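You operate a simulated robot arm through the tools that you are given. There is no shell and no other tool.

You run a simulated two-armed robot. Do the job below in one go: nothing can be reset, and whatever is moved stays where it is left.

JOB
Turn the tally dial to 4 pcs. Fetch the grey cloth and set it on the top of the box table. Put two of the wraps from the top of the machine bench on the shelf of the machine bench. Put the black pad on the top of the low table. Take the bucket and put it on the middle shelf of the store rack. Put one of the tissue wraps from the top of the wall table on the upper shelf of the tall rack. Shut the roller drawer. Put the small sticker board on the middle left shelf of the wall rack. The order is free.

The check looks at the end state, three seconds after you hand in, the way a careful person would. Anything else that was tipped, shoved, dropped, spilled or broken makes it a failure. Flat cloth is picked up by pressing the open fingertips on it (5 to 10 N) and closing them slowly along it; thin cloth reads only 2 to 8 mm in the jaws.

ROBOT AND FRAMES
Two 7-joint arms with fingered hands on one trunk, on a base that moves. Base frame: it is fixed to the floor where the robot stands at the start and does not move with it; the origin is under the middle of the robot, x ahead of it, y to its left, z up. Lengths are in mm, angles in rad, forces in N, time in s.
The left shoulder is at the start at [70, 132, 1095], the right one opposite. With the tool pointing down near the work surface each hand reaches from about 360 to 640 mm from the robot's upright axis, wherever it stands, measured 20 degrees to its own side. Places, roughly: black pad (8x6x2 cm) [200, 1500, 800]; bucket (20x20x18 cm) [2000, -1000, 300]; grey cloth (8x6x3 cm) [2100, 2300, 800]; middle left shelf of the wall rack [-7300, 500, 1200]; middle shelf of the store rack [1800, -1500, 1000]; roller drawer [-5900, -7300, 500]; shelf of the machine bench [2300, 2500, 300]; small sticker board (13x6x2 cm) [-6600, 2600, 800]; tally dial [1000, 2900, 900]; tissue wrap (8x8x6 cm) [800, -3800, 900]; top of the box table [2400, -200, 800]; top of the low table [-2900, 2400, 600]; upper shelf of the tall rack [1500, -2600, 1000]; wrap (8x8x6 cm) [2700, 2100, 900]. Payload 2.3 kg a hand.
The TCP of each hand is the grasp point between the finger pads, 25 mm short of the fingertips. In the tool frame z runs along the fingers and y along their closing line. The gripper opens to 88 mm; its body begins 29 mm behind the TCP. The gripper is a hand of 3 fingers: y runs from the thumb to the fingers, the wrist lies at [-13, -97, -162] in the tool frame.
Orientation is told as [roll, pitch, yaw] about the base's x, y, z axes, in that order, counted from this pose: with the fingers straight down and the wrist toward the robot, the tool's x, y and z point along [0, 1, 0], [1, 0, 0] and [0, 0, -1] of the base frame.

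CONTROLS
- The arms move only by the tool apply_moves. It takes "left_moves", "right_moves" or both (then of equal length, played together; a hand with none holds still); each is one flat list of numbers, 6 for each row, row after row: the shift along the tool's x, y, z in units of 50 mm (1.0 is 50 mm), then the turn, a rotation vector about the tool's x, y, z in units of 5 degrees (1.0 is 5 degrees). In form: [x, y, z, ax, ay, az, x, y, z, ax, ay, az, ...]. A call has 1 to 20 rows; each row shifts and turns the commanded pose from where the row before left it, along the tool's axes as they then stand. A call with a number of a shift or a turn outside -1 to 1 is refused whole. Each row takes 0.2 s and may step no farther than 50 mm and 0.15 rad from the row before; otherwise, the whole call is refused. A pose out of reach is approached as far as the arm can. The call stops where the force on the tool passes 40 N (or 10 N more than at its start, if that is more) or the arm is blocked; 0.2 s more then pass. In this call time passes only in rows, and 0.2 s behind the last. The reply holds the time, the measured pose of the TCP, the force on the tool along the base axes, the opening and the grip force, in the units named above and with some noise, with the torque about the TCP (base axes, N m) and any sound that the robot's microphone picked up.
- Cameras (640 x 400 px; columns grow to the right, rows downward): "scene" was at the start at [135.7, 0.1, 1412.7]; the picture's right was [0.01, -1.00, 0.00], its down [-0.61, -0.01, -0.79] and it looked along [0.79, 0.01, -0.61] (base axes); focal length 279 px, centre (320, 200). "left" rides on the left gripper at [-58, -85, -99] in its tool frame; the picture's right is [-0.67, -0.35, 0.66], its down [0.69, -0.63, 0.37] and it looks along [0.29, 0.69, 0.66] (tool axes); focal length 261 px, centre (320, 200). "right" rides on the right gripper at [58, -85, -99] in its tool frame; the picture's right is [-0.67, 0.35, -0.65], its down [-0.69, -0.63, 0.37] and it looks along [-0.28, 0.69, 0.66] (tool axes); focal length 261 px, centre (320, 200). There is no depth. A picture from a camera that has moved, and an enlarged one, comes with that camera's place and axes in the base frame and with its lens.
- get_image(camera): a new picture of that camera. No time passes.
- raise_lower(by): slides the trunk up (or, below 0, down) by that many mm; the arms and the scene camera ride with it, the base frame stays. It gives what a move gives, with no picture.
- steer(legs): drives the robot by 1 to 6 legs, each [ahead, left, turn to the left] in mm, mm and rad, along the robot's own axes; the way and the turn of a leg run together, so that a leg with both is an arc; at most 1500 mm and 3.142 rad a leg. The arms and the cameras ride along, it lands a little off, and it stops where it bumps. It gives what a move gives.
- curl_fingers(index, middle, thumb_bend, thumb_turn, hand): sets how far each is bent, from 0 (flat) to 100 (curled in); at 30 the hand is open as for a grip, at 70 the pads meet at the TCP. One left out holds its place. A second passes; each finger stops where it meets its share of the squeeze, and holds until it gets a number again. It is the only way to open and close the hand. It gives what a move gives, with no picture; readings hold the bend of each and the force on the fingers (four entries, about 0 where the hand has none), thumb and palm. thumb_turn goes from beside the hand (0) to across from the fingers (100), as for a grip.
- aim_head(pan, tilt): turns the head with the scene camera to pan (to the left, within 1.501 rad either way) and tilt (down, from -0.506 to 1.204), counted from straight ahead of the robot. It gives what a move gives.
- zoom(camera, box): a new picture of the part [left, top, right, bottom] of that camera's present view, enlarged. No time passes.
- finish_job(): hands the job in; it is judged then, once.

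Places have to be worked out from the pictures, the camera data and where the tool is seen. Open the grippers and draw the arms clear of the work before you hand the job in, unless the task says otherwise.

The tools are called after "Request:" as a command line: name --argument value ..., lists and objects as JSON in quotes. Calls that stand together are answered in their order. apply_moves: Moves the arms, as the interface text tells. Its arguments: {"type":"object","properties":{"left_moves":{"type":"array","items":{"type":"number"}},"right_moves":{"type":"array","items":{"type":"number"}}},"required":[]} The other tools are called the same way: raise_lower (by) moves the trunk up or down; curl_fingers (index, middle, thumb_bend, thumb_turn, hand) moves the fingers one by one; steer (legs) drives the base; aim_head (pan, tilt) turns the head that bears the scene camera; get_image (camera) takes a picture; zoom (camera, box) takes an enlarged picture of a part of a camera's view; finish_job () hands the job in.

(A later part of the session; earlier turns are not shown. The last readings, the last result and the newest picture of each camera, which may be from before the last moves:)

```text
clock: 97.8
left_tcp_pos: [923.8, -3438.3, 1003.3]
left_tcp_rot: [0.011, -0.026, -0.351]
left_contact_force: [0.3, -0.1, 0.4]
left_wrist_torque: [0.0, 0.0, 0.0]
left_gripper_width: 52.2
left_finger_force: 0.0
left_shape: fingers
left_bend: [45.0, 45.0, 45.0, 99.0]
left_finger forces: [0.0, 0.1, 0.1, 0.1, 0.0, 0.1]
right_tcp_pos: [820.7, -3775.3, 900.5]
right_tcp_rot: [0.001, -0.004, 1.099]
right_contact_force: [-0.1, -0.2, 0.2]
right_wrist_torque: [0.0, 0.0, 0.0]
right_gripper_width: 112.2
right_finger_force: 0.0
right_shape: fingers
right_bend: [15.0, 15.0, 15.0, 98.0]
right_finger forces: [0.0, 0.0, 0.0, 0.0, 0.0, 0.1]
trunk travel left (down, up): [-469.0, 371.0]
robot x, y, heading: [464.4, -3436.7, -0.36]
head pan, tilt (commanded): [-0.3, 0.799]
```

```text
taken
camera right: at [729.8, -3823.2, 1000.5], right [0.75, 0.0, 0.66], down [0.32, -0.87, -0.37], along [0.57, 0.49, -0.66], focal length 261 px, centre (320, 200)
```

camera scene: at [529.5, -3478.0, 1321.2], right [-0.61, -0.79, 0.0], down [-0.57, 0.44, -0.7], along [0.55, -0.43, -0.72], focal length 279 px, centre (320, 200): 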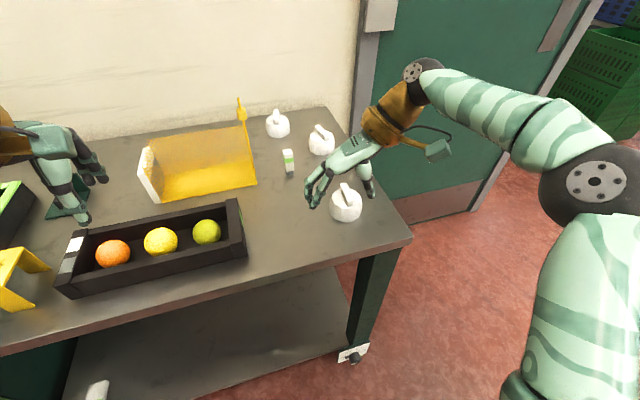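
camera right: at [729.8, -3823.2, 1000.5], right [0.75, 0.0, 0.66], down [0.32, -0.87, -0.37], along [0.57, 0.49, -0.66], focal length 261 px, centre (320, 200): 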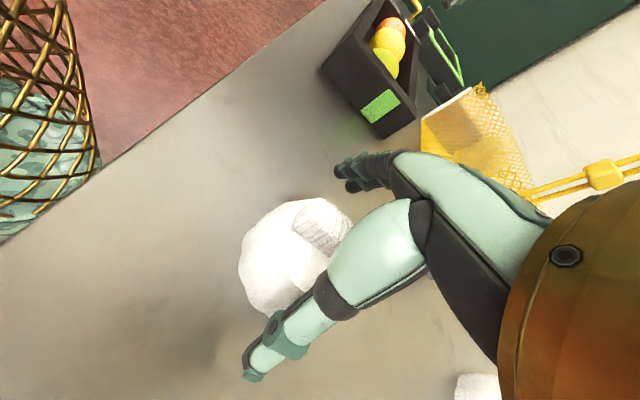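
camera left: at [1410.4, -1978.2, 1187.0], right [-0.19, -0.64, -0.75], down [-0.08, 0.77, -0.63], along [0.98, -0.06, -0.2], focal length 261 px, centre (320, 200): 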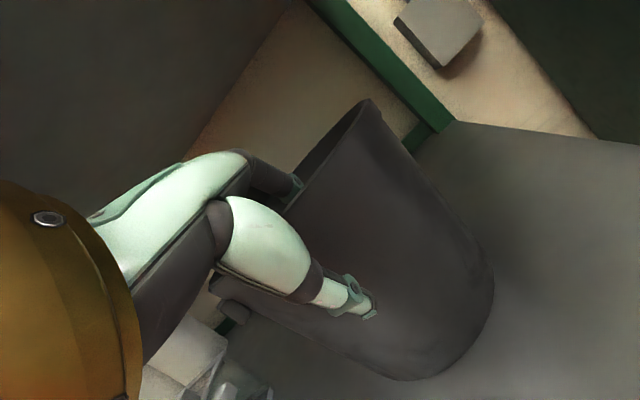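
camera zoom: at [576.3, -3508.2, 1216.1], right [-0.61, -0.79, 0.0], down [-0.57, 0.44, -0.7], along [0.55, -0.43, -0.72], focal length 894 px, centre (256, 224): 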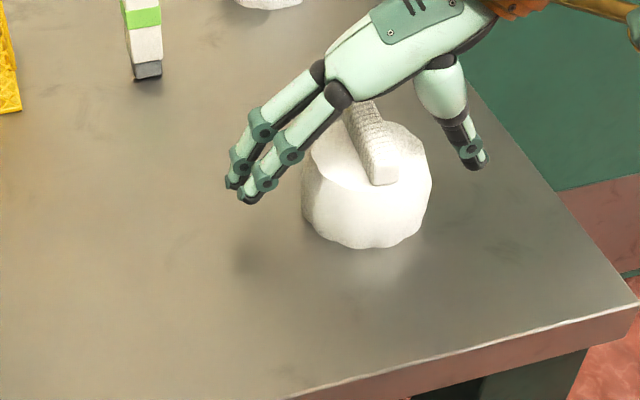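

The fingers straddle the body evenly. I lower another 16 mm (keeping the palm clear of the bar), then start closing gently.

Request:
raise_lower --by -16

Request:
curl_fingers --hand "right" --index 32 --middle 32 --thumb_bend 32 --thumb_turn 100

Request:
zoom --camera "scene" --box '[260, 130, 420, 255]'

```text
clock: 98.4
left_tcp_pos: [924.5, -3437.8, 986.4]
left_tcp_rot: [0.011, -0.027, -0.352]
left_contact_force: [-0.3, 0.9, 0.8]
left_wrist_torque: [-0.01, 0.04, 0.0]
left_gripper_width: 51.8
left_finger_force: 0.1
left_shape: fingers
left_bend: [45.0, 45.0, 45.0, 99.0]
left_finger forces: [0.0, 0.0, 0.0, 0.1, 0.1, 0.0]
right_tcp_pos: [819.6, -3774.4, 885.9]
right_tcp_rot: [0.003, -0.004, 1.098]
right_contact_force: [0.2, 0.4, 1.2]
right_wrist_torque: [0.0, -0.02, 0.04]
right_gripper_width: 112.1
right_finger_force: 0.1
right_shape: fingers
right_bend: [15.0, 15.0, 15.0, 98.0]
right_finger forces: [0.1, 0.1, 0.1, 0.0, 0.0, 0.0]
trunk travel left (down, up): [-453.0, 387.0]
robot x, y, heading: [467.4, -3440.0, -0.36]
head pan, tilt (commanded): [-0.3, 0.799]
```

```text
clock: 99.4
left_tcp_pos: [924.0, -3437.4, 986.3]
left_tcp_rot: [0.01, -0.03, -0.351]
left_contact_force: [-0.3, 0.1, 0.6]
left_wrist_torque: [-0.03, 0.03, 0.04]
left_gripper_width: 51.9
left_finger_force: 0.0
left_shape: fingers
left_bend: [45.0, 45.0, 45.0, 99.0]
left_finger forces: [0.0, 0.1, 0.1, 0.0, 0.1, 0.0]
right_tcp_pos: [820.2, -3774.0, 885.4]
right_tcp_rot: [0.0, -0.002, 1.1]
right_contact_force: [1.5, -1.1, 3.7]
right_wrist_torque: [0.17, -0.1, -0.01]
right_gripper_width: 86.6
right_finger_force: 5.4
right_shape: fingers
right_bend: [29.0, 31.0, 30.0, 98.0]
right_finger forces: [3.9, 2.8, 0.1, 0.0, 3.5, 0.0]
trunk travel left (down, up): [-453.0, 387.0]
robot x, y, heading: [463.6, -3438.8, -0.361]
head pan, tilt (commanded): [-0.3, 0.799]
```

```text
3.20 times, centred on (340, 192) of scene
camera zoom: at [576.0, -3507.6, 1200.2], right [-0.61, -0.79, 0.0], down [-0.57, 0.44, -0.7], along [0.55, -0.43, -0.72], focal length 894 px, centre (256, 224)
```

zoom: 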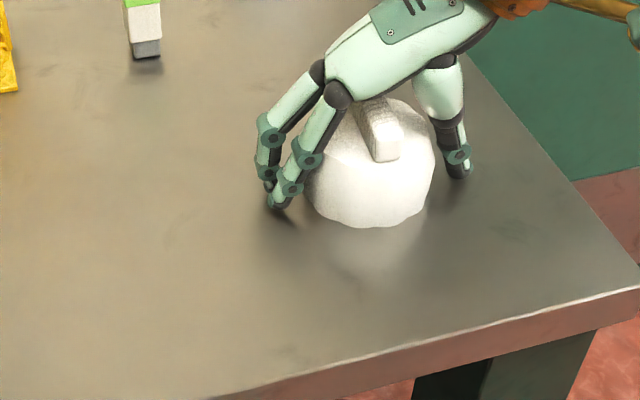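

The fingers touch the body (index 3.9, middle 2.8, thumb 3.5 N). I close a bit further for a firm but soft grip.

Request:
curl_fingers --hand "right" --index 38 --middle 38 --thumb_bend 38 --thumb_turn 100

Request:
zoom --camera "scene" --box '[260, 130, 420, 255]'

```text
clock: 100.4
left_tcp_pos: [923.2, -3435.9, 986.8]
left_tcp_rot: [0.011, -0.03, -0.35]
left_contact_force: [0.2, 0.1, 0.0]
left_wrist_torque: [-0.02, -0.04, -0.01]
left_gripper_width: 52.1
left_finger_force: 0.0
left_shape: fingers
left_bend: [45.0, 45.0, 45.0, 99.0]
left_finger forces: [0.0, 0.1, 0.0, 0.0, 0.0, 0.1]
right_tcp_pos: [819.9, -3773.4, 886.4]
right_tcp_rot: [0.0, -0.004, 1.1]
right_contact_force: [1.2, 1.7, 9.8]
right_wrist_torque: [0.44, -0.35, -0.01]
right_gripper_width: 82.1
right_finger_force: 12.8
right_shape: fingers
right_bend: [30.0, 33.0, 33.0, 98.0]
right_finger forces: [8.6, 9.4, 0.1, 0.1, 8.5, 0.1]
trunk travel left (down, up): [-453.0, 387.0]
robot x, y, heading: [466.1, -3441.7, -0.362]
head pan, tilt (commanded): [-0.3, 0.799]
```

```text
3.20 times, centred on (340, 192) of scene
camera zoom: at [575.3, -3506.4, 1200.4], right [-0.61, -0.79, 0.0], down [-0.56, 0.44, -0.7], along [0.55, -0.43, -0.72], focal length 894 px, centre (256, 224)
```

zoom: 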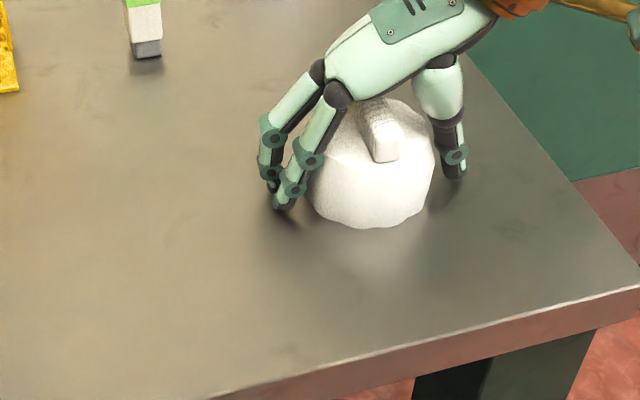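

The hand feels about 10 N upward, so the fingers press on the slope of the body. I try a 12 mm lift and see whether the pack comes along.

Request:
apply_moves --right_moves '[0, 0, -0.12, 0, 0, 0, 0, 0, -0.12, 0, 0, 0]'

Request:
zoom --camera "scene" --box '[260, 130, 420, 255]'

Request:
get_image --camera "right"

```text
clock: 101.0
left_tcp_pos: [922.9, -3438.4, 987.3]
left_tcp_rot: [0.011, -0.028, -0.352]
left_contact_force: [0.3, -0.2, 0.1]
left_wrist_torque: [-0.01, 0.01, 0.0]
left_gripper_width: 52.3
left_finger_force: 0.1
left_shape: fingers
left_bend: [45.0, 45.0, 45.0, 99.0]
left_finger forces: [0.0, 0.1, 0.0, 0.0, 0.0, 0.1]
right_tcp_pos: [821.0, -3775.0, 897.0]
right_tcp_rot: [0.002, -0.003, 1.099]
right_contact_force: [-0.2, 0.1, -0.4]
right_wrist_torque: [0.03, -0.04, 0.01]
right_gripper_width: 82.4
right_finger_force: 7.6
right_shape: fingers
right_bend: [30.0, 38.0, 33.0, 98.0]
right_finger forces: [8.3, 0.1, 0.0, 0.1, 8.4, 0.0]
trunk travel left (down, up): [-453.0, 387.0]
robot x, y, heading: [466.4, -3441.5, -0.358]
head pan, tilt (commanded): [-0.3, 0.799]
```

```text
3.20 times, centred on (340, 192) of scene
camera zoom: at [576.3, -3508.0, 1200.1], right [-0.62, -0.79, 0.0], down [-0.57, 0.44, -0.7], along [0.55, -0.43, -0.72], focal length 894 px, centre (256, 224)
```

zoom: 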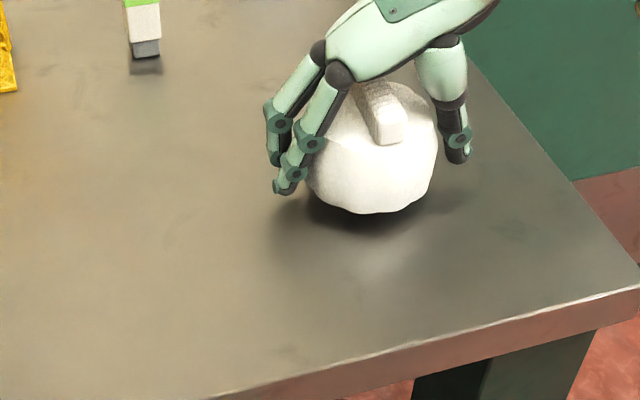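

```text
taken
camera right: at [729.9, -3823.1, 996.2], right [0.76, 0.0, 0.66], down [0.32, -0.87, -0.37], along [0.57, 0.49, -0.66], focal length 261 px, centre (320, 200)
```

right: 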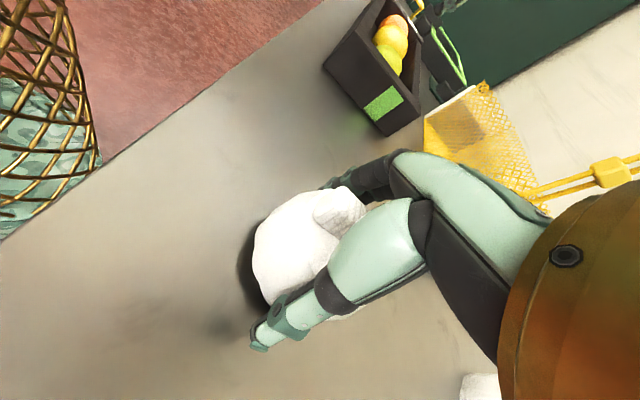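

The pack lifted off the table, weight small, held by index and thumb; the middle finger has lost contact. I curl the middle finger further until it touches.

Request:
curl_fingers --hand "right" --middle 48

Request:
zoom --camera "scene" --box '[260, 130, 420, 255]'

```text
clock: 102.0
left_tcp_pos: [923.4, -3437.5, 985.8]
left_tcp_rot: [0.01, -0.029, -0.351]
left_contact_force: [0.0, 0.7, 0.6]
left_wrist_torque: [0.0, 0.0, -0.03]
left_gripper_width: 52.3
left_finger_force: 0.1
left_shape: fingers
left_bend: [45.0, 45.0, 45.0, 99.0]
left_finger forces: [0.0, 0.0, 0.0, 0.1, 0.1, 0.1]
right_tcp_pos: [821.5, -3774.6, 896.7]
right_tcp_rot: [0.002, -0.002, 1.1]
right_contact_force: [-0.4, 0.3, -1.1]
right_wrist_torque: [0.02, 0.02, -0.02]
right_gripper_width: 82.2
right_finger_force: 10.9
right_shape: fingers
right_bend: [32.0, 43.0, 33.0, 98.0]
right_finger forces: [6.2, 4.2, 0.0, 0.1, 11.4, 0.1]
trunk travel left (down, up): [-453.0, 387.0]
robot x, y, heading: [470.9, -3443.8, -0.363]
head pan, tilt (commanded): [-0.3, 0.799]
```

```text
3.20 times, centred on (340, 192) of scene
camera zoom: at [576.5, -3508.3, 1200.1], right [-0.61, -0.79, 0.0], down [-0.57, 0.44, -0.7], along [0.55, -0.43, -0.72], focal length 894 px, centre (256, 224)
```

zoom: 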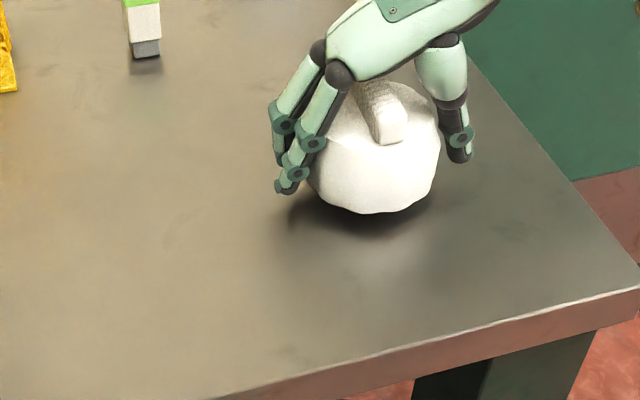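

A three-point hold now (6.2 + 4.2 against 11.4 N). I raise the trunk 250 mm and back away from the table, then check the pack in the hand.

Request:
raise_lower --by 250

Request:
steer --legs '[[-300, 0, 0]]'

Request:
get_image --camera "scene"

Request:
get_image --camera "right"

```text
clock: 104.6
left_tcp_pos: [924.0, -3438.8, 1236.4]
left_tcp_rot: [0.011, -0.029, -0.351]
left_contact_force: [0.3, -0.1, -0.2]
left_wrist_torque: [-0.04, 0.0, -0.02]
left_gripper_width: 52.0
left_finger_force: 0.1
left_shape: fingers
left_bend: [45.0, 45.0, 45.0, 99.0]
left_finger forces: [0.1, 0.0, 0.0, 0.0, 0.0, 0.0]
right_tcp_pos: [821.0, -3774.8, 1146.4]
right_tcp_rot: [0.003, -0.003, 1.1]
right_contact_force: [0.3, -0.4, -0.8]
right_wrist_torque: [-0.04, 0.01, -0.01]
right_gripper_width: 81.8
right_finger_force: 10.8
right_shape: fingers
right_bend: [32.0, 43.0, 33.0, 98.0]
right_finger forces: [6.4, 4.0, 0.0, 0.0, 11.3, 0.0]
trunk travel left (down, up): [-703.0, 137.0]
robot x, y, heading: [471.7, -3438.1, -0.363]
head pan, tilt (commanded): [-0.3, 0.799]
```

```text
clock: 106.7
left_tcp_pos: [647.8, -3332.0, 1235.9]
left_tcp_rot: [0.011, -0.026, -0.346]
left_contact_force: [0.3, 0.2, -0.4]
left_wrist_torque: [0.02, 0.04, -0.03]
left_gripper_width: 51.8
left_finger_force: 0.0
left_shape: fingers
left_bend: [45.0, 45.0, 45.0, 99.0]
left_finger forces: [0.1, 0.1, 0.0, 0.0, 0.0, 0.1]
right_tcp_pos: [543.7, -3669.9, 1147.0]
right_tcp_rot: [0.004, -0.003, 1.103]
right_contact_force: [0.2, 0.2, -1.2]
right_wrist_torque: [-0.03, 0.01, -0.02]
right_gripper_width: 81.9
right_finger_force: 10.4
right_shape: fingers
right_bend: [32.0, 43.0, 33.0, 98.0]
right_finger forces: [6.3, 4.1, 0.0, 0.0, 11.4, 0.0]
trunk travel left (down, up): [-703.0, 137.0]
robot x, y, heading: [190.0, -3336.0, -0.36]
head pan, tilt (commanded): [-0.3, 0.799]
```

```text
taken
camera scene: at [300.4, -3403.9, 1449.9], right [-0.61, -0.79, 0.0], down [-0.57, 0.44, -0.7], along [0.55, -0.43, -0.72], focal length 279 px, centre (320, 200)
```

scene: 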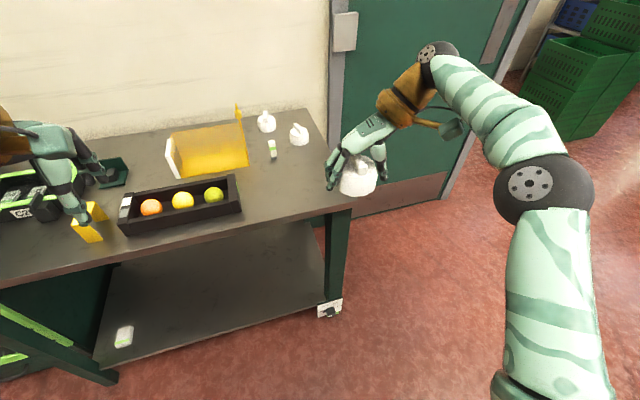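

```text
taken
camera right: at [454.8, -3718.2, 1245.5], right [0.76, 0.01, 0.65], down [0.33, -0.87, -0.37], along [0.57, 0.49, -0.66], focal length 261 px, centre (320, 200)
```

right: 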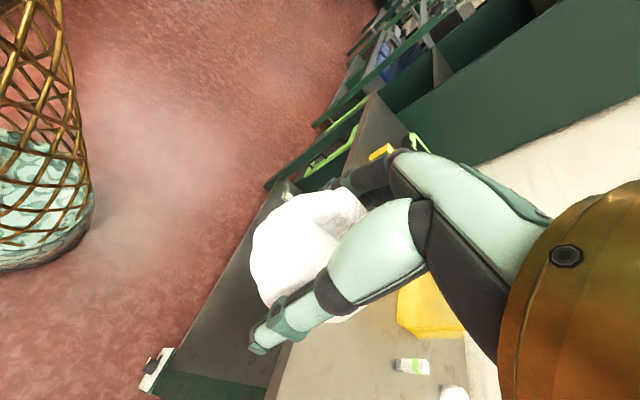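

The wrap is held securely. I turn the right hand back so its wrist points to me again, which suits reaching straight into the tall rack.

Request:
apply_moves --right_moves '[0, 0, 0, 0, 0, 1, 0, 0, 0, 0, 0, 1, 0, 0, 0, 0, 0, 1, 0, 0, 0, 0, 0, 1, 0, 0, 0, 0, 0, 1, 0, 0, 0, 0, 0, 1, 0, 0, 0, 0, 0, 1, 0, 0, 0, 0, 0, 1, 0, 0, 0, 0, 0, 1, 0, 0, 0, 0, 0, 1, 0, 0, 0, 0, 0, 1, 0, 0, 0, 0, 0, 1, 0, 0, 0, 0, 0, 1, 0, 0, 0, 0, 0, 1, 0, 0, 0, 0, 0, 1, 0, 0, 0, 0, 0, 1, 0, 0, 0, 0, 0, 0.74]'

Request:
steer --legs '[[0, 700, 0], [0, 400, 0]]'

Request:
aim_head --pan 0.0 --tilt 0.35

Request:
get_image --camera "scene"

```text
clock: 110.2
left_tcp_pos: [645.9, -3330.4, 1236.5]
left_tcp_rot: [0.01, -0.028, -0.348]
left_contact_force: [-1.1, -0.1, -0.1]
left_wrist_torque: [-0.02, 0.0, -0.01]
left_gripper_width: 52.1
left_finger_force: 0.0
left_shape: fingers
left_bend: [45.0, 45.0, 45.0, 99.0]
left_finger forces: [0.1, 0.0, 0.0, 0.0, 0.0, 0.0]
right_tcp_pos: [543.3, -3668.6, 1147.3]
right_tcp_rot: [0.004, -0.001, -0.359]
right_contact_force: [0.2, -0.5, 0.1]
right_wrist_torque: [0.0, 0.0, -0.03]
right_gripper_width: 81.6
right_finger_force: 10.3
right_shape: fingers
right_bend: [32.0, 43.0, 33.0, 98.0]
right_finger forces: [5.9, 4.0, 0.0, 0.1, 10.8, 0.1]
trunk travel left (down, up): [-703.0, 137.0]
robot x, y, heading: [183.8, -3336.6, -0.36]
head pan, tilt (commanded): [-0.3, 0.799]
```

```text
clock: 116.2
left_tcp_pos: [1028.7, -2299.4, 1236.6]
left_tcp_rot: [0.012, -0.028, -0.345]
left_contact_force: [-0.5, 0.1, 0.0]
left_wrist_torque: [-0.01, -0.01, 0.03]
left_gripper_width: 52.1
left_finger_force: 0.1
left_shape: fingers
left_bend: [45.0, 45.0, 45.0, 99.0]
left_finger forces: [0.0, 0.1, 0.0, 0.0, 0.0, 0.1]
right_tcp_pos: [926.9, -2636.5, 1146.4]
right_tcp_rot: [0.006, 0.002, -0.356]
right_contact_force: [0.2, -0.1, 0.6]
right_wrist_torque: [0.02, 0.0, 0.02]
right_gripper_width: 81.2
right_finger_force: 10.6
right_shape: fingers
right_bend: [33.0, 43.0, 33.0, 98.0]
right_finger forces: [5.9, 4.0, 0.0, 0.0, 10.7, 0.0]
trunk travel left (down, up): [-703.0, 137.0]
robot x, y, heading: [571.8, -2304.1, -0.355]
head pan, tilt (commanded): [-0.3, 0.799]
```

```text
clock: 117.1
left_tcp_pos: [1029.4, -2296.7, 1237.7]
left_tcp_rot: [0.01, -0.027, -0.345]
left_contact_force: [-0.6, -0.6, -0.1]
left_wrist_torque: [-0.01, -0.03, -0.02]
left_gripper_width: 52.2
left_finger_force: 0.0
left_shape: fingers
left_bend: [45.0, 45.0, 45.0, 99.0]
left_finger forces: [0.0, 0.0, 0.0, 0.0, 0.1, 0.1]
right_tcp_pos: [928.0, -2634.5, 1145.8]
right_tcp_rot: [0.004, 0.001, -0.355]
right_contact_force: [-0.1, -0.3, 0.3]
right_wrist_torque: [-0.04, 0.0, 0.0]
right_gripper_width: 81.4
right_finger_force: 10.4
right_shape: fingers
right_bend: [33.0, 43.0, 33.0, 98.0]
right_finger forces: [5.9, 4.1, 0.1, 0.0, 10.8, 0.0]
trunk travel left (down, up): [-703.0, 137.0]
robot x, y, heading: [571.9, -2305.1, -0.356]
head pan, tilt (commanded): [0.0, 0.351]
```

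```text
taken
camera scene: at [705.4, -2353.1, 1489.7], right [-0.35, -0.94, 0.0], down [-0.32, 0.12, -0.94], along [0.88, -0.33, -0.34], focal length 279 px, centre (320, 200)
```

scene: 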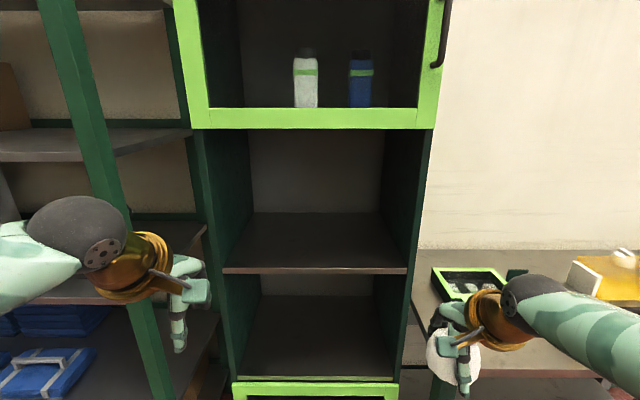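

The upper shelf of the tall rack is the open one at z≈1034, front about 820 mm ahead, empty, 525 mm wide. I turn 0.3 rad left so the left hand stays back, and stretch the right hand 150 mm forward.

Request:
steer --legs '[[0, 0, 0.3]]'

Request:
apply_moves --right_moves '[0, 0.76, 0, 0, 0, 0, 0, 0.76, 0, 0, 0, 0, 0, 0.76, 0, 0, 0, 0, 0, 0.76, 0, 0, 0, 0]'

Request:
aim_head --pan -0.3 --tilt 0.45

Request:
get_image --camera "scene"

```text
clock: 118.5
left_tcp_pos: [1008.2, -2165.3, 1237.2]
left_tcp_rot: [0.012, -0.027, -0.047]
left_contact_force: [-0.5, 1.5, -0.1]
left_wrist_torque: [-0.02, -0.02, 0.0]
left_gripper_width: 52.1
left_finger_force: 0.0
left_shape: fingers
left_bend: [45.0, 45.0, 45.0, 99.0]
left_finger forces: [0.0, 0.0, 0.0, 0.0, 0.0, 0.0]
right_tcp_pos: [1009.8, -2516.9, 1147.8]
right_tcp_rot: [0.002, 0.001, -0.058]
right_contact_force: [-0.6, 0.3, -0.2]
right_wrist_torque: [0.01, -0.03, -0.01]
right_gripper_width: 81.4
right_finger_force: 10.0
right_shape: fingers
right_bend: [33.0, 43.0, 33.0, 98.0]
right_finger forces: [5.7, 4.1, 0.0, 0.0, 10.5, 0.0]
trunk travel left (down, up): [-703.0, 137.0]
robot x, y, heading: [569.1, -2304.6, -0.058]
head pan, tilt (commanded): [0.0, 0.351]
```

```text
clock: 119.5
left_tcp_pos: [1009.7, -2164.6, 1236.6]
left_tcp_rot: [0.012, -0.025, -0.048]
left_contact_force: [-0.5, -0.8, -0.1]
left_wrist_torque: [0.01, 0.02, -0.02]
left_gripper_width: 52.2
left_finger_force: 0.2
left_shape: fingers
left_bend: [45.0, 45.0, 45.0, 99.0]
left_finger forces: [0.0, 0.0, 0.0, 0.0, 0.0, 0.1]
right_tcp_pos: [1140.8, -2523.0, 1140.3]
right_tcp_rot: [0.003, 0.005, -0.058]
right_contact_force: [0.0, 0.4, 0.3]
right_wrist_torque: [-0.03, 0.02, 0.03]
right_gripper_width: 80.9
right_finger_force: 9.5
right_shape: fingers
right_bend: [33.0, 43.0, 33.0, 98.0]
right_finger forces: [5.5, 3.8, 0.0, 0.1, 9.9, 0.1]
right hand out of reach, approached as far as the arm can: row 4
trunk travel left (down, up): [-703.0, 137.0]
robot x, y, heading: [570.8, -2302.4, -0.059]
head pan, tilt (commanded): [0.0, 0.351]
```

```text
clock: 120.3
left_tcp_pos: [1006.9, -2163.9, 1236.2]
left_tcp_rot: [0.011, -0.028, -0.046]
left_contact_force: [-0.1, -0.3, -0.4]
left_wrist_torque: [0.0, -0.02, 0.0]
left_gripper_width: 51.8
left_finger_force: 0.1
left_shape: fingers
left_bend: [45.0, 45.0, 45.0, 99.0]
left_finger forces: [0.1, 0.1, 0.0, 0.0, 0.0, 0.1]
right_tcp_pos: [1138.4, -2522.2, 1142.2]
right_tcp_rot: [0.003, 0.002, -0.06]
right_contact_force: [0.7, -0.8, 0.1]
right_wrist_torque: [0.0, 0.01, -0.03]
right_gripper_width: 81.0
right_finger_force: 8.9
right_shape: fingers
right_bend: [33.0, 43.0, 33.0, 98.0]
right_finger forces: [5.5, 3.8, 0.0, 0.0, 9.9, 0.0]
trunk travel left (down, up): [-703.0, 137.0]
robot x, y, heading: [571.1, -2305.1, -0.062]
head pan, tilt (commanded): [-0.3, 0.45]
```

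```text
taken
camera scene: at [706.9, -2338.4, 1480.6], right [-0.35, -0.94, 0.0], down [-0.41, 0.15, -0.9], along [0.84, -0.32, -0.43], focal length 279 px, centre (320, 200)
```

scene: 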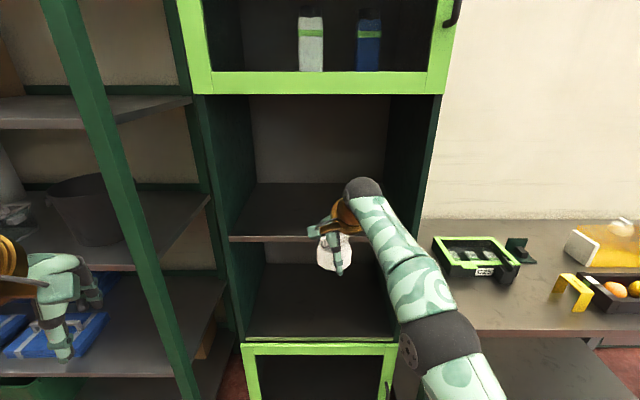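

The wrap is in line with the middle of the upper shelf, bottom about 70 mm above it. I drive along the rack's inward direction (310 ahead, 100 right in my axes), stopping part way to check.

Request:
steer --legs '[[190, -61, 0]]'

Request:
get_image --camera "scene"

Request:
get_image --camera "right"

```text
clock: 121.9
left_tcp_pos: [1189.1, -2234.3, 1237.5]
left_tcp_rot: [0.01, -0.032, -0.047]
left_contact_force: [0.3, 0.3, 0.7]
left_wrist_torque: [-0.03, -0.01, 0.0]
left_gripper_width: 52.1
left_finger_force: 0.0
left_shape: fingers
left_bend: [45.0, 45.0, 45.0, 99.0]
left_finger forces: [0.1, 0.1, 0.0, 0.1, 0.0, 0.0]
right_tcp_pos: [1321.4, -2594.2, 1143.9]
right_tcp_rot: [0.003, -0.002, -0.059]
right_contact_force: [-0.1, 0.0, 0.0]
right_wrist_torque: [0.0, 0.01, 0.0]
right_gripper_width: 81.1
right_finger_force: 10.1
right_shape: fingers
right_bend: [33.0, 43.0, 33.0, 98.0]
right_finger forces: [5.5, 3.8, 0.0, 0.0, 9.9, 0.0]
trunk travel left (down, up): [-703.0, 137.0]
robot x, y, heading: [757.4, -2370.0, -0.055]
head pan, tilt (commanded): [-0.3, 0.45]
```

```text
taken
camera scene: at [889.0, -2408.7, 1480.9], right [-0.35, -0.94, 0.0], down [-0.41, 0.15, -0.9], along [0.84, -0.32, -0.43], focal length 279 px, centre (320, 200)
```

scene: 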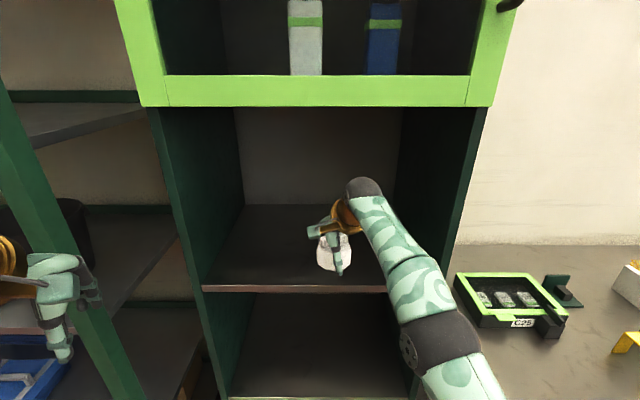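

```text
taken
camera right: at [1239.7, -2529.8, 1243.2], right [0.31, -0.69, 0.65], down [-0.67, -0.65, -0.37], along [0.68, -0.32, -0.66], focal length 261 px, centre (320, 200)
```

right: 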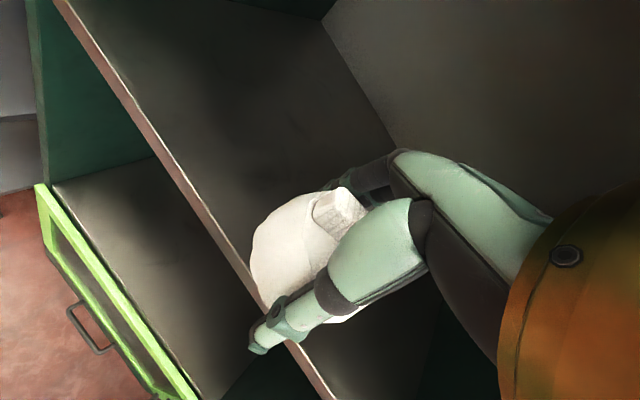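

The wrap is right at the shelf's front edge (edge at n≈85 in the rack's frame, shelf z≈1035–1050). I go 115 mm further in.

Request:
steer --legs '[[112, -36, 0]]'

Request:
get_image --camera "scene"

Request:
get_image --camera "right"

```text
clock: 123.1
left_tcp_pos: [1298.7, -2277.5, 1237.5]
left_tcp_rot: [0.01, -0.032, -0.048]
left_contact_force: [-0.2, 0.4, -0.3]
left_wrist_torque: [0.03, -0.04, -0.01]
left_gripper_width: 52.3
left_finger_force: 0.0
left_shape: fingers
left_bend: [45.0, 45.0, 45.0, 99.0]
left_finger forces: [0.0, 0.0, 0.0, 0.1, 0.1, 0.0]
right_tcp_pos: [1430.2, -2635.7, 1143.4]
right_tcp_rot: [0.003, -0.001, -0.059]
right_contact_force: [-0.4, 0.0, 0.5]
right_wrist_torque: [-0.03, -0.03, -0.02]
right_gripper_width: 80.7
right_finger_force: 9.4
right_shape: fingers
right_bend: [33.0, 43.0, 33.0, 98.0]
right_finger forces: [5.5, 3.7, 0.1, 0.1, 9.9, 0.1]
trunk travel left (down, up): [-703.0, 137.0]
robot x, y, heading: [868.9, -2416.2, -0.062]
head pan, tilt (commanded): [-0.3, 0.45]
```

```text
taken
camera scene: at [998.6, -2450.9, 1480.9], right [-0.35, -0.94, 0.0], down [-0.41, 0.15, -0.9], along [0.84, -0.32, -0.43], focal length 279 px, centre (320, 200)
```

scene: 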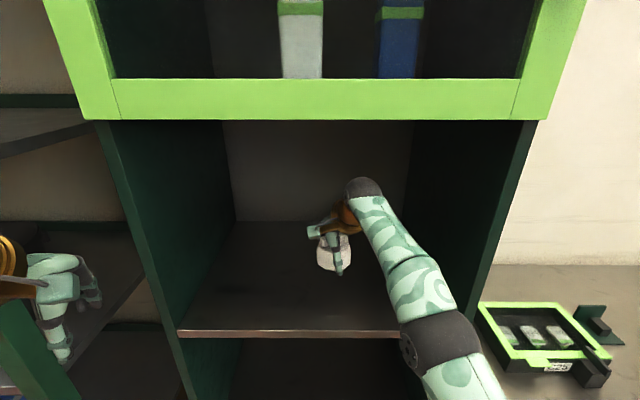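

```text
taken
camera right: at [1349.4, -2571.8, 1243.3], right [0.31, -0.69, 0.65], down [-0.67, -0.65, -0.37], along [0.68, -0.32, -0.66], focal length 261 px, centre (320, 200)
```

right: 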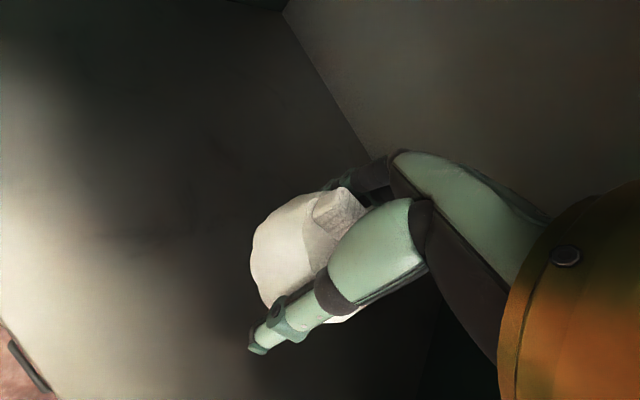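

The wrap is well inside over the shelf. I lower the trunk 50 mm, then finish in small steps watching the force.

Request:
raise_lower --by -50

Request:
apply_moves --right_moves '[0, 0, 0.12, 0, 0, 0]'

Request:
apply_moves --right_moves '[0, 0, 0.1, 0, 0, 0]'

Request:
get_image --camera "right"

Request:
get_image --camera "scene"

```text
clock: 124.0
left_tcp_pos: [1301.2, -2278.9, 1185.7]
left_tcp_rot: [0.011, -0.027, -0.048]
left_contact_force: [0.4, 0.3, 0.4]
left_wrist_torque: [0.02, 0.01, -0.01]
left_gripper_width: 52.4
left_finger_force: 0.1
left_shape: fingers
left_bend: [45.0, 45.0, 45.0, 99.0]
left_finger forces: [0.0, 0.0, 0.1, 0.0, 0.0, 0.0]
right_tcp_pos: [1433.8, -2637.6, 1091.7]
right_tcp_rot: [0.003, 0.001, -0.06]
right_contact_force: [0.1, 0.5, -0.4]
right_wrist_torque: [0.0, -0.01, -0.05]
right_gripper_width: 80.9
right_finger_force: 9.4
right_shape: fingers
right_bend: [33.0, 43.0, 33.0, 98.0]
right_finger forces: [5.5, 3.8, 0.0, 0.0, 9.8, 0.0]
trunk travel left (down, up): [-653.0, 187.0]
robot x, y, heading: [869.1, -2413.3, -0.057]
head pan, tilt (commanded): [-0.3, 0.45]
```

```text
clock: 124.4
left_tcp_pos: [1303.0, -2277.9, 1187.6]
left_tcp_rot: [0.01, -0.028, -0.046]
left_contact_force: [-0.5, 0.1, -0.2]
left_wrist_torque: [-0.01, 0.0, -0.02]
left_gripper_width: 52.2
left_finger_force: 0.1
left_shape: fingers
left_bend: [45.0, 45.0, 45.0, 99.0]
left_finger forces: [0.0, 0.0, 0.0, 0.0, 0.1, 0.0]
right_tcp_pos: [1433.2, -2637.5, 1086.2]
right_tcp_rot: [0.004, 0.0, -0.058]
right_contact_force: [0.4, 0.0, 0.2]
right_wrist_torque: [0.0, -0.01, -0.01]
right_gripper_width: 81.1
right_finger_force: 9.5
right_shape: fingers
right_bend: [33.0, 43.0, 33.0, 98.0]
right_finger forces: [5.4, 3.8, 0.0, 0.0, 9.8, 0.0]
trunk travel left (down, up): [-653.0, 187.0]
robot x, y, heading: [867.4, -2416.1, -0.056]
head pan, tilt (commanded): [-0.3, 0.45]
```

```text
clock: 124.8
left_tcp_pos: [1303.8, -2278.3, 1187.4]
left_tcp_rot: [0.011, -0.028, -0.046]
left_contact_force: [0.1, -0.1, -0.2]
left_wrist_torque: [0.0, -0.01, 0.02]
left_gripper_width: 52.2
left_finger_force: 0.1
left_shape: fingers
left_bend: [45.0, 45.0, 45.0, 99.0]
left_finger forces: [0.1, 0.0, 0.0, 0.0, 0.0, 0.0]
right_tcp_pos: [1433.6, -2636.8, 1079.9]
right_tcp_rot: [0.003, 0.003, -0.06]
right_contact_force: [-0.4, 0.1, -0.3]
right_wrist_torque: [0.02, 0.02, 0.0]
right_gripper_width: 81.2
right_finger_force: 9.5
right_shape: fingers
right_bend: [33.0, 43.0, 33.0, 98.0]
right_finger forces: [5.4, 3.8, 0.0, 0.0, 9.8, 0.1]
trunk travel left (down, up): [-653.0, 187.0]
robot x, y, heading: [866.0, -2416.4, -0.056]
head pan, tilt (commanded): [-0.3, 0.45]
```

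```text
taken
camera right: at [1352.3, -2573.3, 1180.7], right [0.31, -0.69, 0.65], down [-0.67, -0.65, -0.37], along [0.68, -0.32, -0.66], focal length 261 px, centre (320, 200)
```

right: 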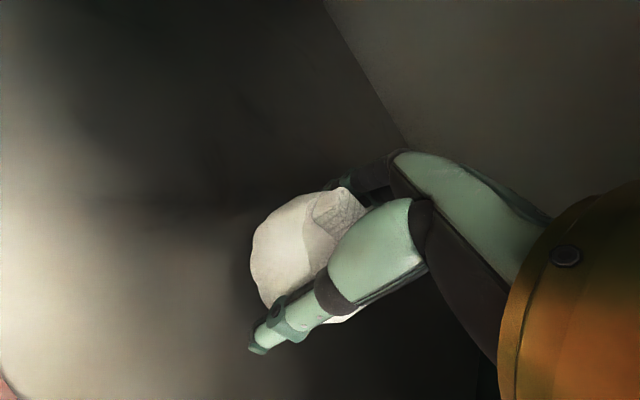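

```text
taken
camera scene: at [1002.1, -2452.3, 1430.5], right [-0.35, -0.94, 0.0], down [-0.41, 0.15, -0.9], along [0.84, -0.32, -0.44], focal length 279 px, centre (320, 200)
```

scene: 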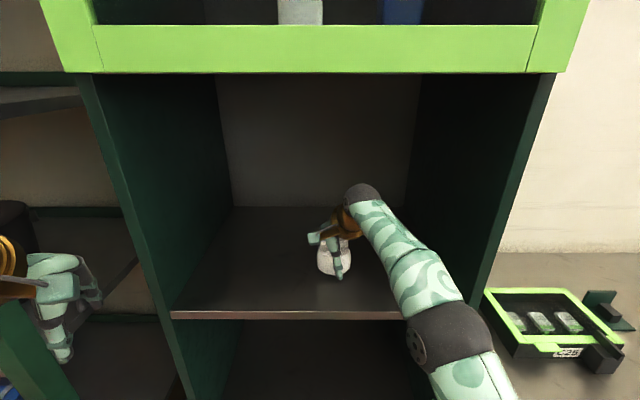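

No contact yet at TCP z=1080. I keep descending in small steps.

Request:
apply_moves --right_moves '[0, 0, 0.1, 0, 0, 0, 0, 0, 0.1, 0, 0, 0]'

Request:
apply_moves --right_moves '[0, 0, 0.1, 0, 0, 0]'

Request:
apply_moves --right_moves '[0, 0, 0.1, 0, 0, 0]'

Request:
zoom --camera "scene" --box '[260, 180, 420, 300]'

```text
clock: 125.4
left_tcp_pos: [1302.8, -2277.9, 1187.6]
left_tcp_rot: [0.01, -0.027, -0.046]
left_contact_force: [0.0, 0.0, 0.5]
left_wrist_torque: [-0.01, -0.02, 0.01]
left_gripper_width: 52.3
left_finger_force: 0.1
left_shape: fingers
left_bend: [45.0, 45.0, 45.0, 99.0]
left_finger forces: [0.0, 0.0, 0.0, 0.1, 0.0, 0.0]
right_tcp_pos: [1432.6, -2636.7, 1071.2]
right_tcp_rot: [0.004, 0.001, -0.058]
right_contact_force: [-0.7, -0.2, -0.6]
right_wrist_torque: [-0.02, 0.01, -0.03]
right_gripper_width: 81.0
right_finger_force: 9.3
right_shape: fingers
right_bend: [33.0, 44.0, 33.0, 98.0]
right_finger forces: [5.4, 3.8, 0.0, 0.1, 9.7, 0.0]
trunk travel left (down, up): [-653.0, 187.0]
robot x, y, heading: [868.4, -2416.8, -0.062]
head pan, tilt (commanded): [-0.3, 0.45]
```

```text
clock: 125.8
left_tcp_pos: [1300.5, -2276.6, 1187.2]
left_tcp_rot: [0.011, -0.03, -0.047]
left_contact_force: [-0.5, 0.0, 0.2]
left_wrist_torque: [0.0, 0.01, 0.01]
left_gripper_width: 52.1
left_finger_force: 0.1
left_shape: fingers
left_bend: [45.0, 45.0, 45.0, 99.0]
left_finger forces: [0.1, 0.1, 0.1, 0.0, 0.0, 0.0]
right_tcp_pos: [1432.4, -2636.6, 1070.1]
right_tcp_rot: [0.002, -0.005, -0.061]
right_contact_force: [1.3, -1.7, 9.9]
right_wrist_torque: [-0.1, -0.42, -0.02]
right_gripper_width: 80.8
right_finger_force: 13.3
right_shape: fingers
right_bend: [33.0, 42.0, 33.0, 98.0]
right_finger forces: [6.9, 11.6, 0.1, 0.2, 8.8, 0.0]
trunk travel left (down, up): [-653.0, 187.0]
robot x, y, heading: [863.2, -2415.6, -0.057]
head pan, tilt (commanded): [-0.3, 0.45]
```

```text
clock: 126.2
left_tcp_pos: [1296.5, -2275.7, 1189.7]
left_tcp_rot: [0.01, -0.035, -0.048]
left_contact_force: [0.7, 0.2, 0.3]
left_wrist_torque: [-0.01, 0.0, -0.01]
left_gripper_width: 52.2
left_finger_force: 0.1
left_shape: fingers
left_bend: [45.0, 45.0, 45.0, 99.0]
left_finger forces: [0.1, 0.0, 0.0, 0.1, 0.1, 0.0]
right_tcp_pos: [1428.8, -2635.9, 1067.7]
right_tcp_rot: [0.002, -0.013, -0.059]
right_contact_force: [4.1, -3.4, 24.6]
right_wrist_torque: [-0.28, -1.13, -0.06]
right_gripper_width: 80.9
right_finger_force: 20.1
right_shape: fingers
right_bend: [32.0, 39.0, 34.0, 98.0]
right_finger forces: [8.6, 23.5, 0.0, 0.0, 7.6, 0.1]
trunk travel left (down, up): [-653.0, 187.0]
robot x, y, heading: [864.5, -2415.7, -0.063]
head pan, tilt (commanded): [-0.3, 0.45]
```

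```text
3.33 times, centred on (340, 240) of scene
camera zoom: at [994.9, -2450.1, 1431.7], right [-0.35, -0.94, 0.0], down [-0.4, 0.15, -0.9], along [0.85, -0.32, -0.43], focal length 931 px, centre (253, 67)
```

zoom: 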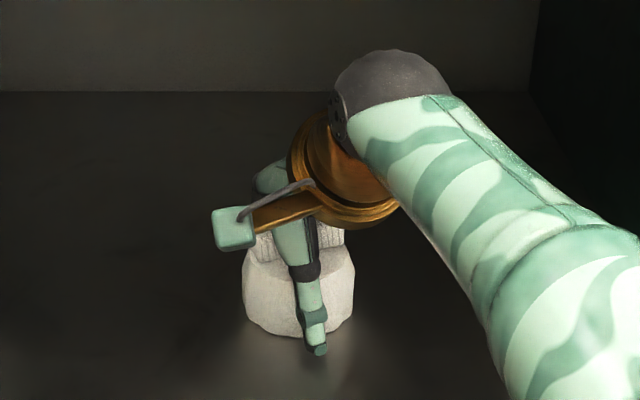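

The middle fingertip is pressing on the shelf (24 N), so the wrap is down. I back up 6 mm to relieve the force before opening.

Request:
apply_moves --right_moves '[0, 0, -0.12, 0, 0, 0]'

Request:
curl_fingers --hand "right" --index 30 --middle 34 --thumb_bend 30

Request:
curl_fingers --hand "right" --index 15 --middle 15 --thumb_bend 15

Request:
get_image --camera "right"

Request:
zoom --camera "scene" --box '[260, 180, 420, 300]'

```text
clock: 126.6
left_tcp_pos: [1299.6, -2276.5, 1187.7]
left_tcp_rot: [0.01, -0.031, -0.049]
left_contact_force: [-0.2, 0.0, -0.4]
left_wrist_torque: [0.06, -0.05, -0.01]
left_gripper_width: 52.2
left_finger_force: 0.1
left_shape: fingers
left_bend: [45.0, 45.0, 45.0, 99.0]
left_finger forces: [0.0, 0.0, 0.0, 0.1, 0.1, 0.0]
right_tcp_pos: [1431.1, -2636.0, 1068.0]
right_tcp_rot: [0.003, -0.001, -0.06]
right_contact_force: [3.5, -0.2, 14.3]
right_wrist_torque: [-0.15, -0.65, -0.03]
right_gripper_width: 80.9
right_finger_force: 15.1
right_shape: fingers
right_bend: [32.0, 40.0, 34.0, 98.0]
right_finger forces: [7.0, 15.5, 0.0, 0.0, 8.0, 0.0]
trunk travel left (down, up): [-653.0, 187.0]
robot x, y, heading: [866.3, -2416.0, -0.063]
head pan, tilt (commanded): [-0.3, 0.45]
```

```text
clock: 127.6
left_tcp_pos: [1302.1, -2277.0, 1187.4]
left_tcp_rot: [0.011, -0.029, -0.047]
left_contact_force: [0.3, -0.7, 0.0]
left_wrist_torque: [-0.02, -0.01, -0.02]
left_gripper_width: 52.3
left_finger_force: 0.1
left_shape: fingers
left_bend: [45.0, 45.0, 45.0, 99.0]
left_finger forces: [0.0, 0.0, 0.1, 0.1, 0.0, 0.0]
right_tcp_pos: [1432.6, -2636.6, 1067.6]
right_tcp_rot: [0.003, 0.003, -0.059]
right_contact_force: [-0.6, 0.3, 1.8]
right_wrist_torque: [0.0, -0.05, -0.03]
right_gripper_width: 87.0
right_finger_force: 2.2
right_shape: fingers
right_bend: [29.0, 34.0, 29.0, 98.0]
right_finger forces: [1.6, 0.5, 0.1, 0.1, 1.9, 0.1]
trunk travel left (down, up): [-653.0, 187.0]
robot x, y, heading: [868.2, -2415.9, -0.063]
head pan, tilt (commanded): [-0.3, 0.45]
```

```text
clock: 128.6
left_tcp_pos: [1301.8, -2278.1, 1187.1]
left_tcp_rot: [0.012, -0.028, -0.047]
left_contact_force: [0.5, 0.4, -0.7]
left_wrist_torque: [0.03, 0.01, 0.03]
left_gripper_width: 52.0
left_finger_force: 0.1
left_shape: fingers
left_bend: [45.0, 45.0, 45.0, 99.0]
left_finger forces: [0.1, 0.0, 0.0, 0.1, 0.0, 0.0]
right_tcp_pos: [1433.2, -2636.3, 1067.0]
right_tcp_rot: [0.003, 0.0, -0.059]
right_contact_force: [0.0, 0.2, -1.8]
right_wrist_torque: [0.01, 0.0, 0.01]
right_gripper_width: 112.4
right_finger_force: 0.1
right_shape: fingers
right_bend: [15.0, 15.0, 15.0, 96.0]
right_finger forces: [0.0, 0.0, 0.0, 0.1, 0.1, 0.0]
trunk travel left (down, up): [-653.0, 187.0]
robot x, y, heading: [866.3, -2415.6, -0.06]
head pan, tilt (commanded): [-0.3, 0.45]
```

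```text
taken
camera right: at [1351.9, -2573.0, 1166.8], right [0.31, -0.69, 0.65], down [-0.67, -0.65, -0.37], along [0.68, -0.32, -0.66], focal length 261 px, centre (320, 200)
```

right: 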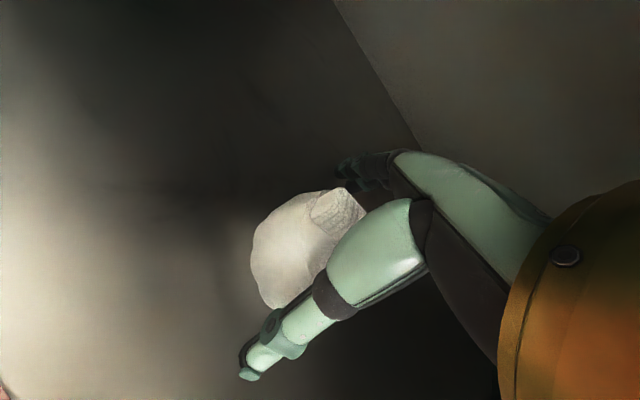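

```text
3.33 times, centred on (340, 240) of scene
camera zoom: at [1002.1, -2452.3, 1430.5], right [-0.35, -0.94, 0.0], down [-0.41, 0.15, -0.9], along [0.84, -0.32, -0.44], focal length 931 px, centre (253, 67)
```

zoom: 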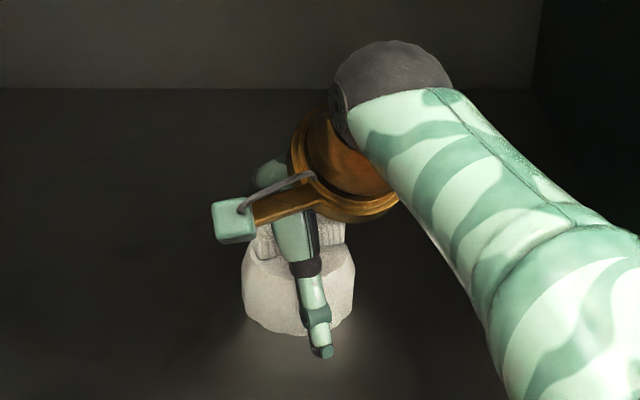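

The wrap stands on the upper shelf and the fingers are clear of it. I raise the hand 85 mm by the trunk and back out the way I came.

Request:
raise_lower --by 85

Request:
steer --legs '[[-310, 100, 0]]'

Request:
get_image --camera "scene"

```text
clock: 129.8
left_tcp_pos: [1303.0, -2279.3, 1272.1]
left_tcp_rot: [0.01, -0.03, -0.047]
left_contact_force: [-0.3, 0.8, -0.7]
left_wrist_torque: [0.04, 0.01, 0.01]
left_gripper_width: 52.3
left_finger_force: 0.1
left_shape: fingers
left_bend: [45.0, 45.0, 45.0, 99.0]
left_finger forces: [0.0, 0.0, 0.0, 0.1, 0.0, 0.0]
right_tcp_pos: [1432.6, -2635.9, 1152.0]
right_tcp_rot: [0.002, 0.001, -0.059]
right_contact_force: [0.1, 0.7, 0.0]
right_wrist_torque: [-0.01, -0.01, 0.01]
right_gripper_width: 112.5
right_finger_force: 0.0
right_shape: fingers
right_bend: [15.0, 15.0, 15.0, 96.0]
right_finger forces: [0.0, 0.0, 0.0, 0.0, 0.0, 0.0]
trunk travel left (down, up): [-738.0, 102.0]
robot x, y, heading: [866.3, -2417.4, -0.057]
head pan, tilt (commanded): [-0.3, 0.45]
```

```text
clock: 132.0
left_tcp_pos: [1000.3, -2161.6, 1270.9]
left_tcp_rot: [0.014, -0.024, -0.051]
left_contact_force: [0.8, 0.7, -0.2]
left_wrist_torque: [0.0, 0.02, -0.02]
left_gripper_width: 52.2
left_finger_force: 0.0
left_shape: fingers
left_bend: [45.0, 45.0, 45.0, 99.0]
left_finger forces: [0.0, 0.1, 0.0, 0.0, 0.1, 0.1]
right_tcp_pos: [1129.2, -2520.8, 1150.7]
right_tcp_rot: [0.003, 0.003, -0.062]
right_contact_force: [0.0, 0.5, 0.1]
right_wrist_torque: [0.02, 0.0, -0.01]
right_gripper_width: 112.1
right_finger_force: 0.2
right_shape: fingers
right_bend: [15.0, 15.0, 15.0, 96.0]
right_finger forces: [0.0, 0.0, 0.0, 0.0, 0.0, 0.1]
trunk travel left (down, up): [-738.0, 102.0]
robot x, y, heading: [556.9, -2294.8, -0.061]
head pan, tilt (commanded): [-0.3, 0.45]
```

```text
taken
camera scene: at [699.3, -2334.2, 1515.2], right [-0.35, -0.94, 0.0], down [-0.41, 0.15, -0.9], along [0.84, -0.32, -0.44], focal length 279 px, centre (320, 200)
```

scene: 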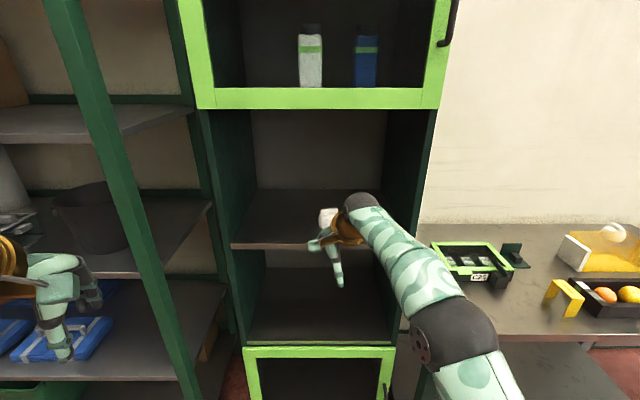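

The tissue wrap is standing on the tall rack's upper shelf. Now I draw the right hand in and turn to travel toward the machine bench along the open aisle.

Request:
apply_moves --right_moves '[0, -0.8, 0, 0, 0, 0, 0, -0.8, 0, 0, 0, 0, 0, -0.8, 0, 0, 0, 0]'

Request:
steer --legs '[[0, 0, 1.26], [1400, 0, 0], [1400, 0, 0], [700, 0, 0]]'

Request:
aim_head --pan 0.0 --tilt 0.35

Request:
get_image --camera "scene"

```text
clock: 132.8
left_tcp_pos: [995.8, -2159.5, 1272.5]
left_tcp_rot: [0.012, -0.028, -0.051]
left_contact_force: [0.4, -1.1, 0.5]
left_wrist_torque: [0.02, -0.02, -0.02]
left_gripper_width: 52.0
left_finger_force: 0.1
left_shape: fingers
left_bend: [45.0, 45.0, 45.0, 99.0]
left_finger forces: [0.0, 0.1, 0.0, 0.1, 0.0, 0.0]
right_tcp_pos: [1005.5, -2510.2, 1152.2]
right_tcp_rot: [0.003, -0.003, -0.063]
right_contact_force: [-0.6, -0.7, -0.4]
right_wrist_torque: [0.0, -0.05, -0.02]
right_gripper_width: 112.2
right_finger_force: 0.1
right_shape: fingers
right_bend: [15.0, 15.0, 15.0, 96.0]
right_finger forces: [0.1, 0.0, 0.0, 0.0, 0.0, 0.0]
trunk travel left (down, up): [-738.0, 102.0]
robot x, y, heading: [564.9, -2299.0, -0.065]
head pan, tilt (commanded): [-0.3, 0.45]
```

```text
clock: 152.9
left_tcp_pos: [1815.7, 1419.3, 1271.6]
left_tcp_rot: [0.01, -0.03, 1.218]
left_contact_force: [-0.7, -0.7, 0.9]
left_wrist_torque: [0.0, 0.0, 0.01]
left_gripper_width: 52.1
left_finger_force: 0.1
left_shape: fingers
left_bend: [45.0, 45.0, 45.0, 99.0]
left_finger forces: [0.1, 0.0, 0.0, 0.0, 0.0, 0.1]
right_tcp_pos: [2154.0, 1325.1, 1153.1]
right_tcp_rot: [0.003, 0.0, 1.208]
right_contact_force: [-0.4, -0.2, -0.4]
right_wrist_torque: [0.0, 0.01, -0.02]
right_gripper_width: 112.2
right_finger_force: 0.0
right_shape: fingers
right_bend: [15.0, 15.0, 15.0, 96.0]
right_finger forces: [0.0, 0.1, 0.0, 0.1, 0.0, 0.0]
trunk travel left (down, up): [-738.0, 102.0]
robot x, y, heading: [1819.6, 963.0, 1.209]
head pan, tilt (commanded): [-0.3, 0.45]
```

```text
clock: 153.7
left_tcp_pos: [1816.0, 1420.8, 1271.5]
left_tcp_rot: [0.013, -0.027, 1.22]
left_contact_force: [0.3, 0.3, 0.1]
left_wrist_torque: [0.0, -0.02, 0.04]
left_gripper_width: 51.9
left_finger_force: 0.0
left_shape: fingers
left_bend: [45.0, 45.0, 45.0, 99.0]
left_finger forces: [0.1, 0.1, 0.0, 0.0, 0.1, 0.0]
right_tcp_pos: [2154.3, 1326.3, 1152.4]
right_tcp_rot: [0.002, 0.001, 1.206]
right_contact_force: [-0.4, 0.4, -0.2]
right_wrist_torque: [0.01, 0.03, 0.01]
right_gripper_width: 112.1
right_finger_force: 0.1
right_shape: fingers
right_bend: [15.0, 15.0, 15.0, 96.0]
right_finger forces: [0.1, 0.1, 0.1, 0.0, 0.0, 0.0]
trunk travel left (down, up): [-738.0, 102.0]
robot x, y, heading: [1815.7, 964.9, 1.205]
head pan, tilt (commanded): [0.0, 0.351]
```

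```text
taken
camera scene: at [1867.3, 1097.2, 1524.7], right [0.93, -0.36, 0.0], down [-0.12, -0.32, -0.94], along [0.33, 0.88, -0.34], focal length 279 px, centre (320, 200)
```

scene: 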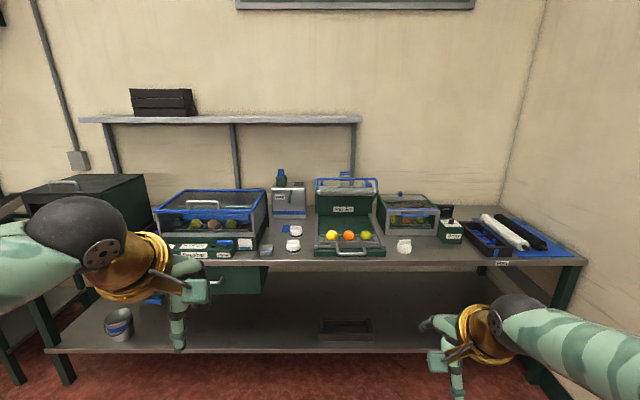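

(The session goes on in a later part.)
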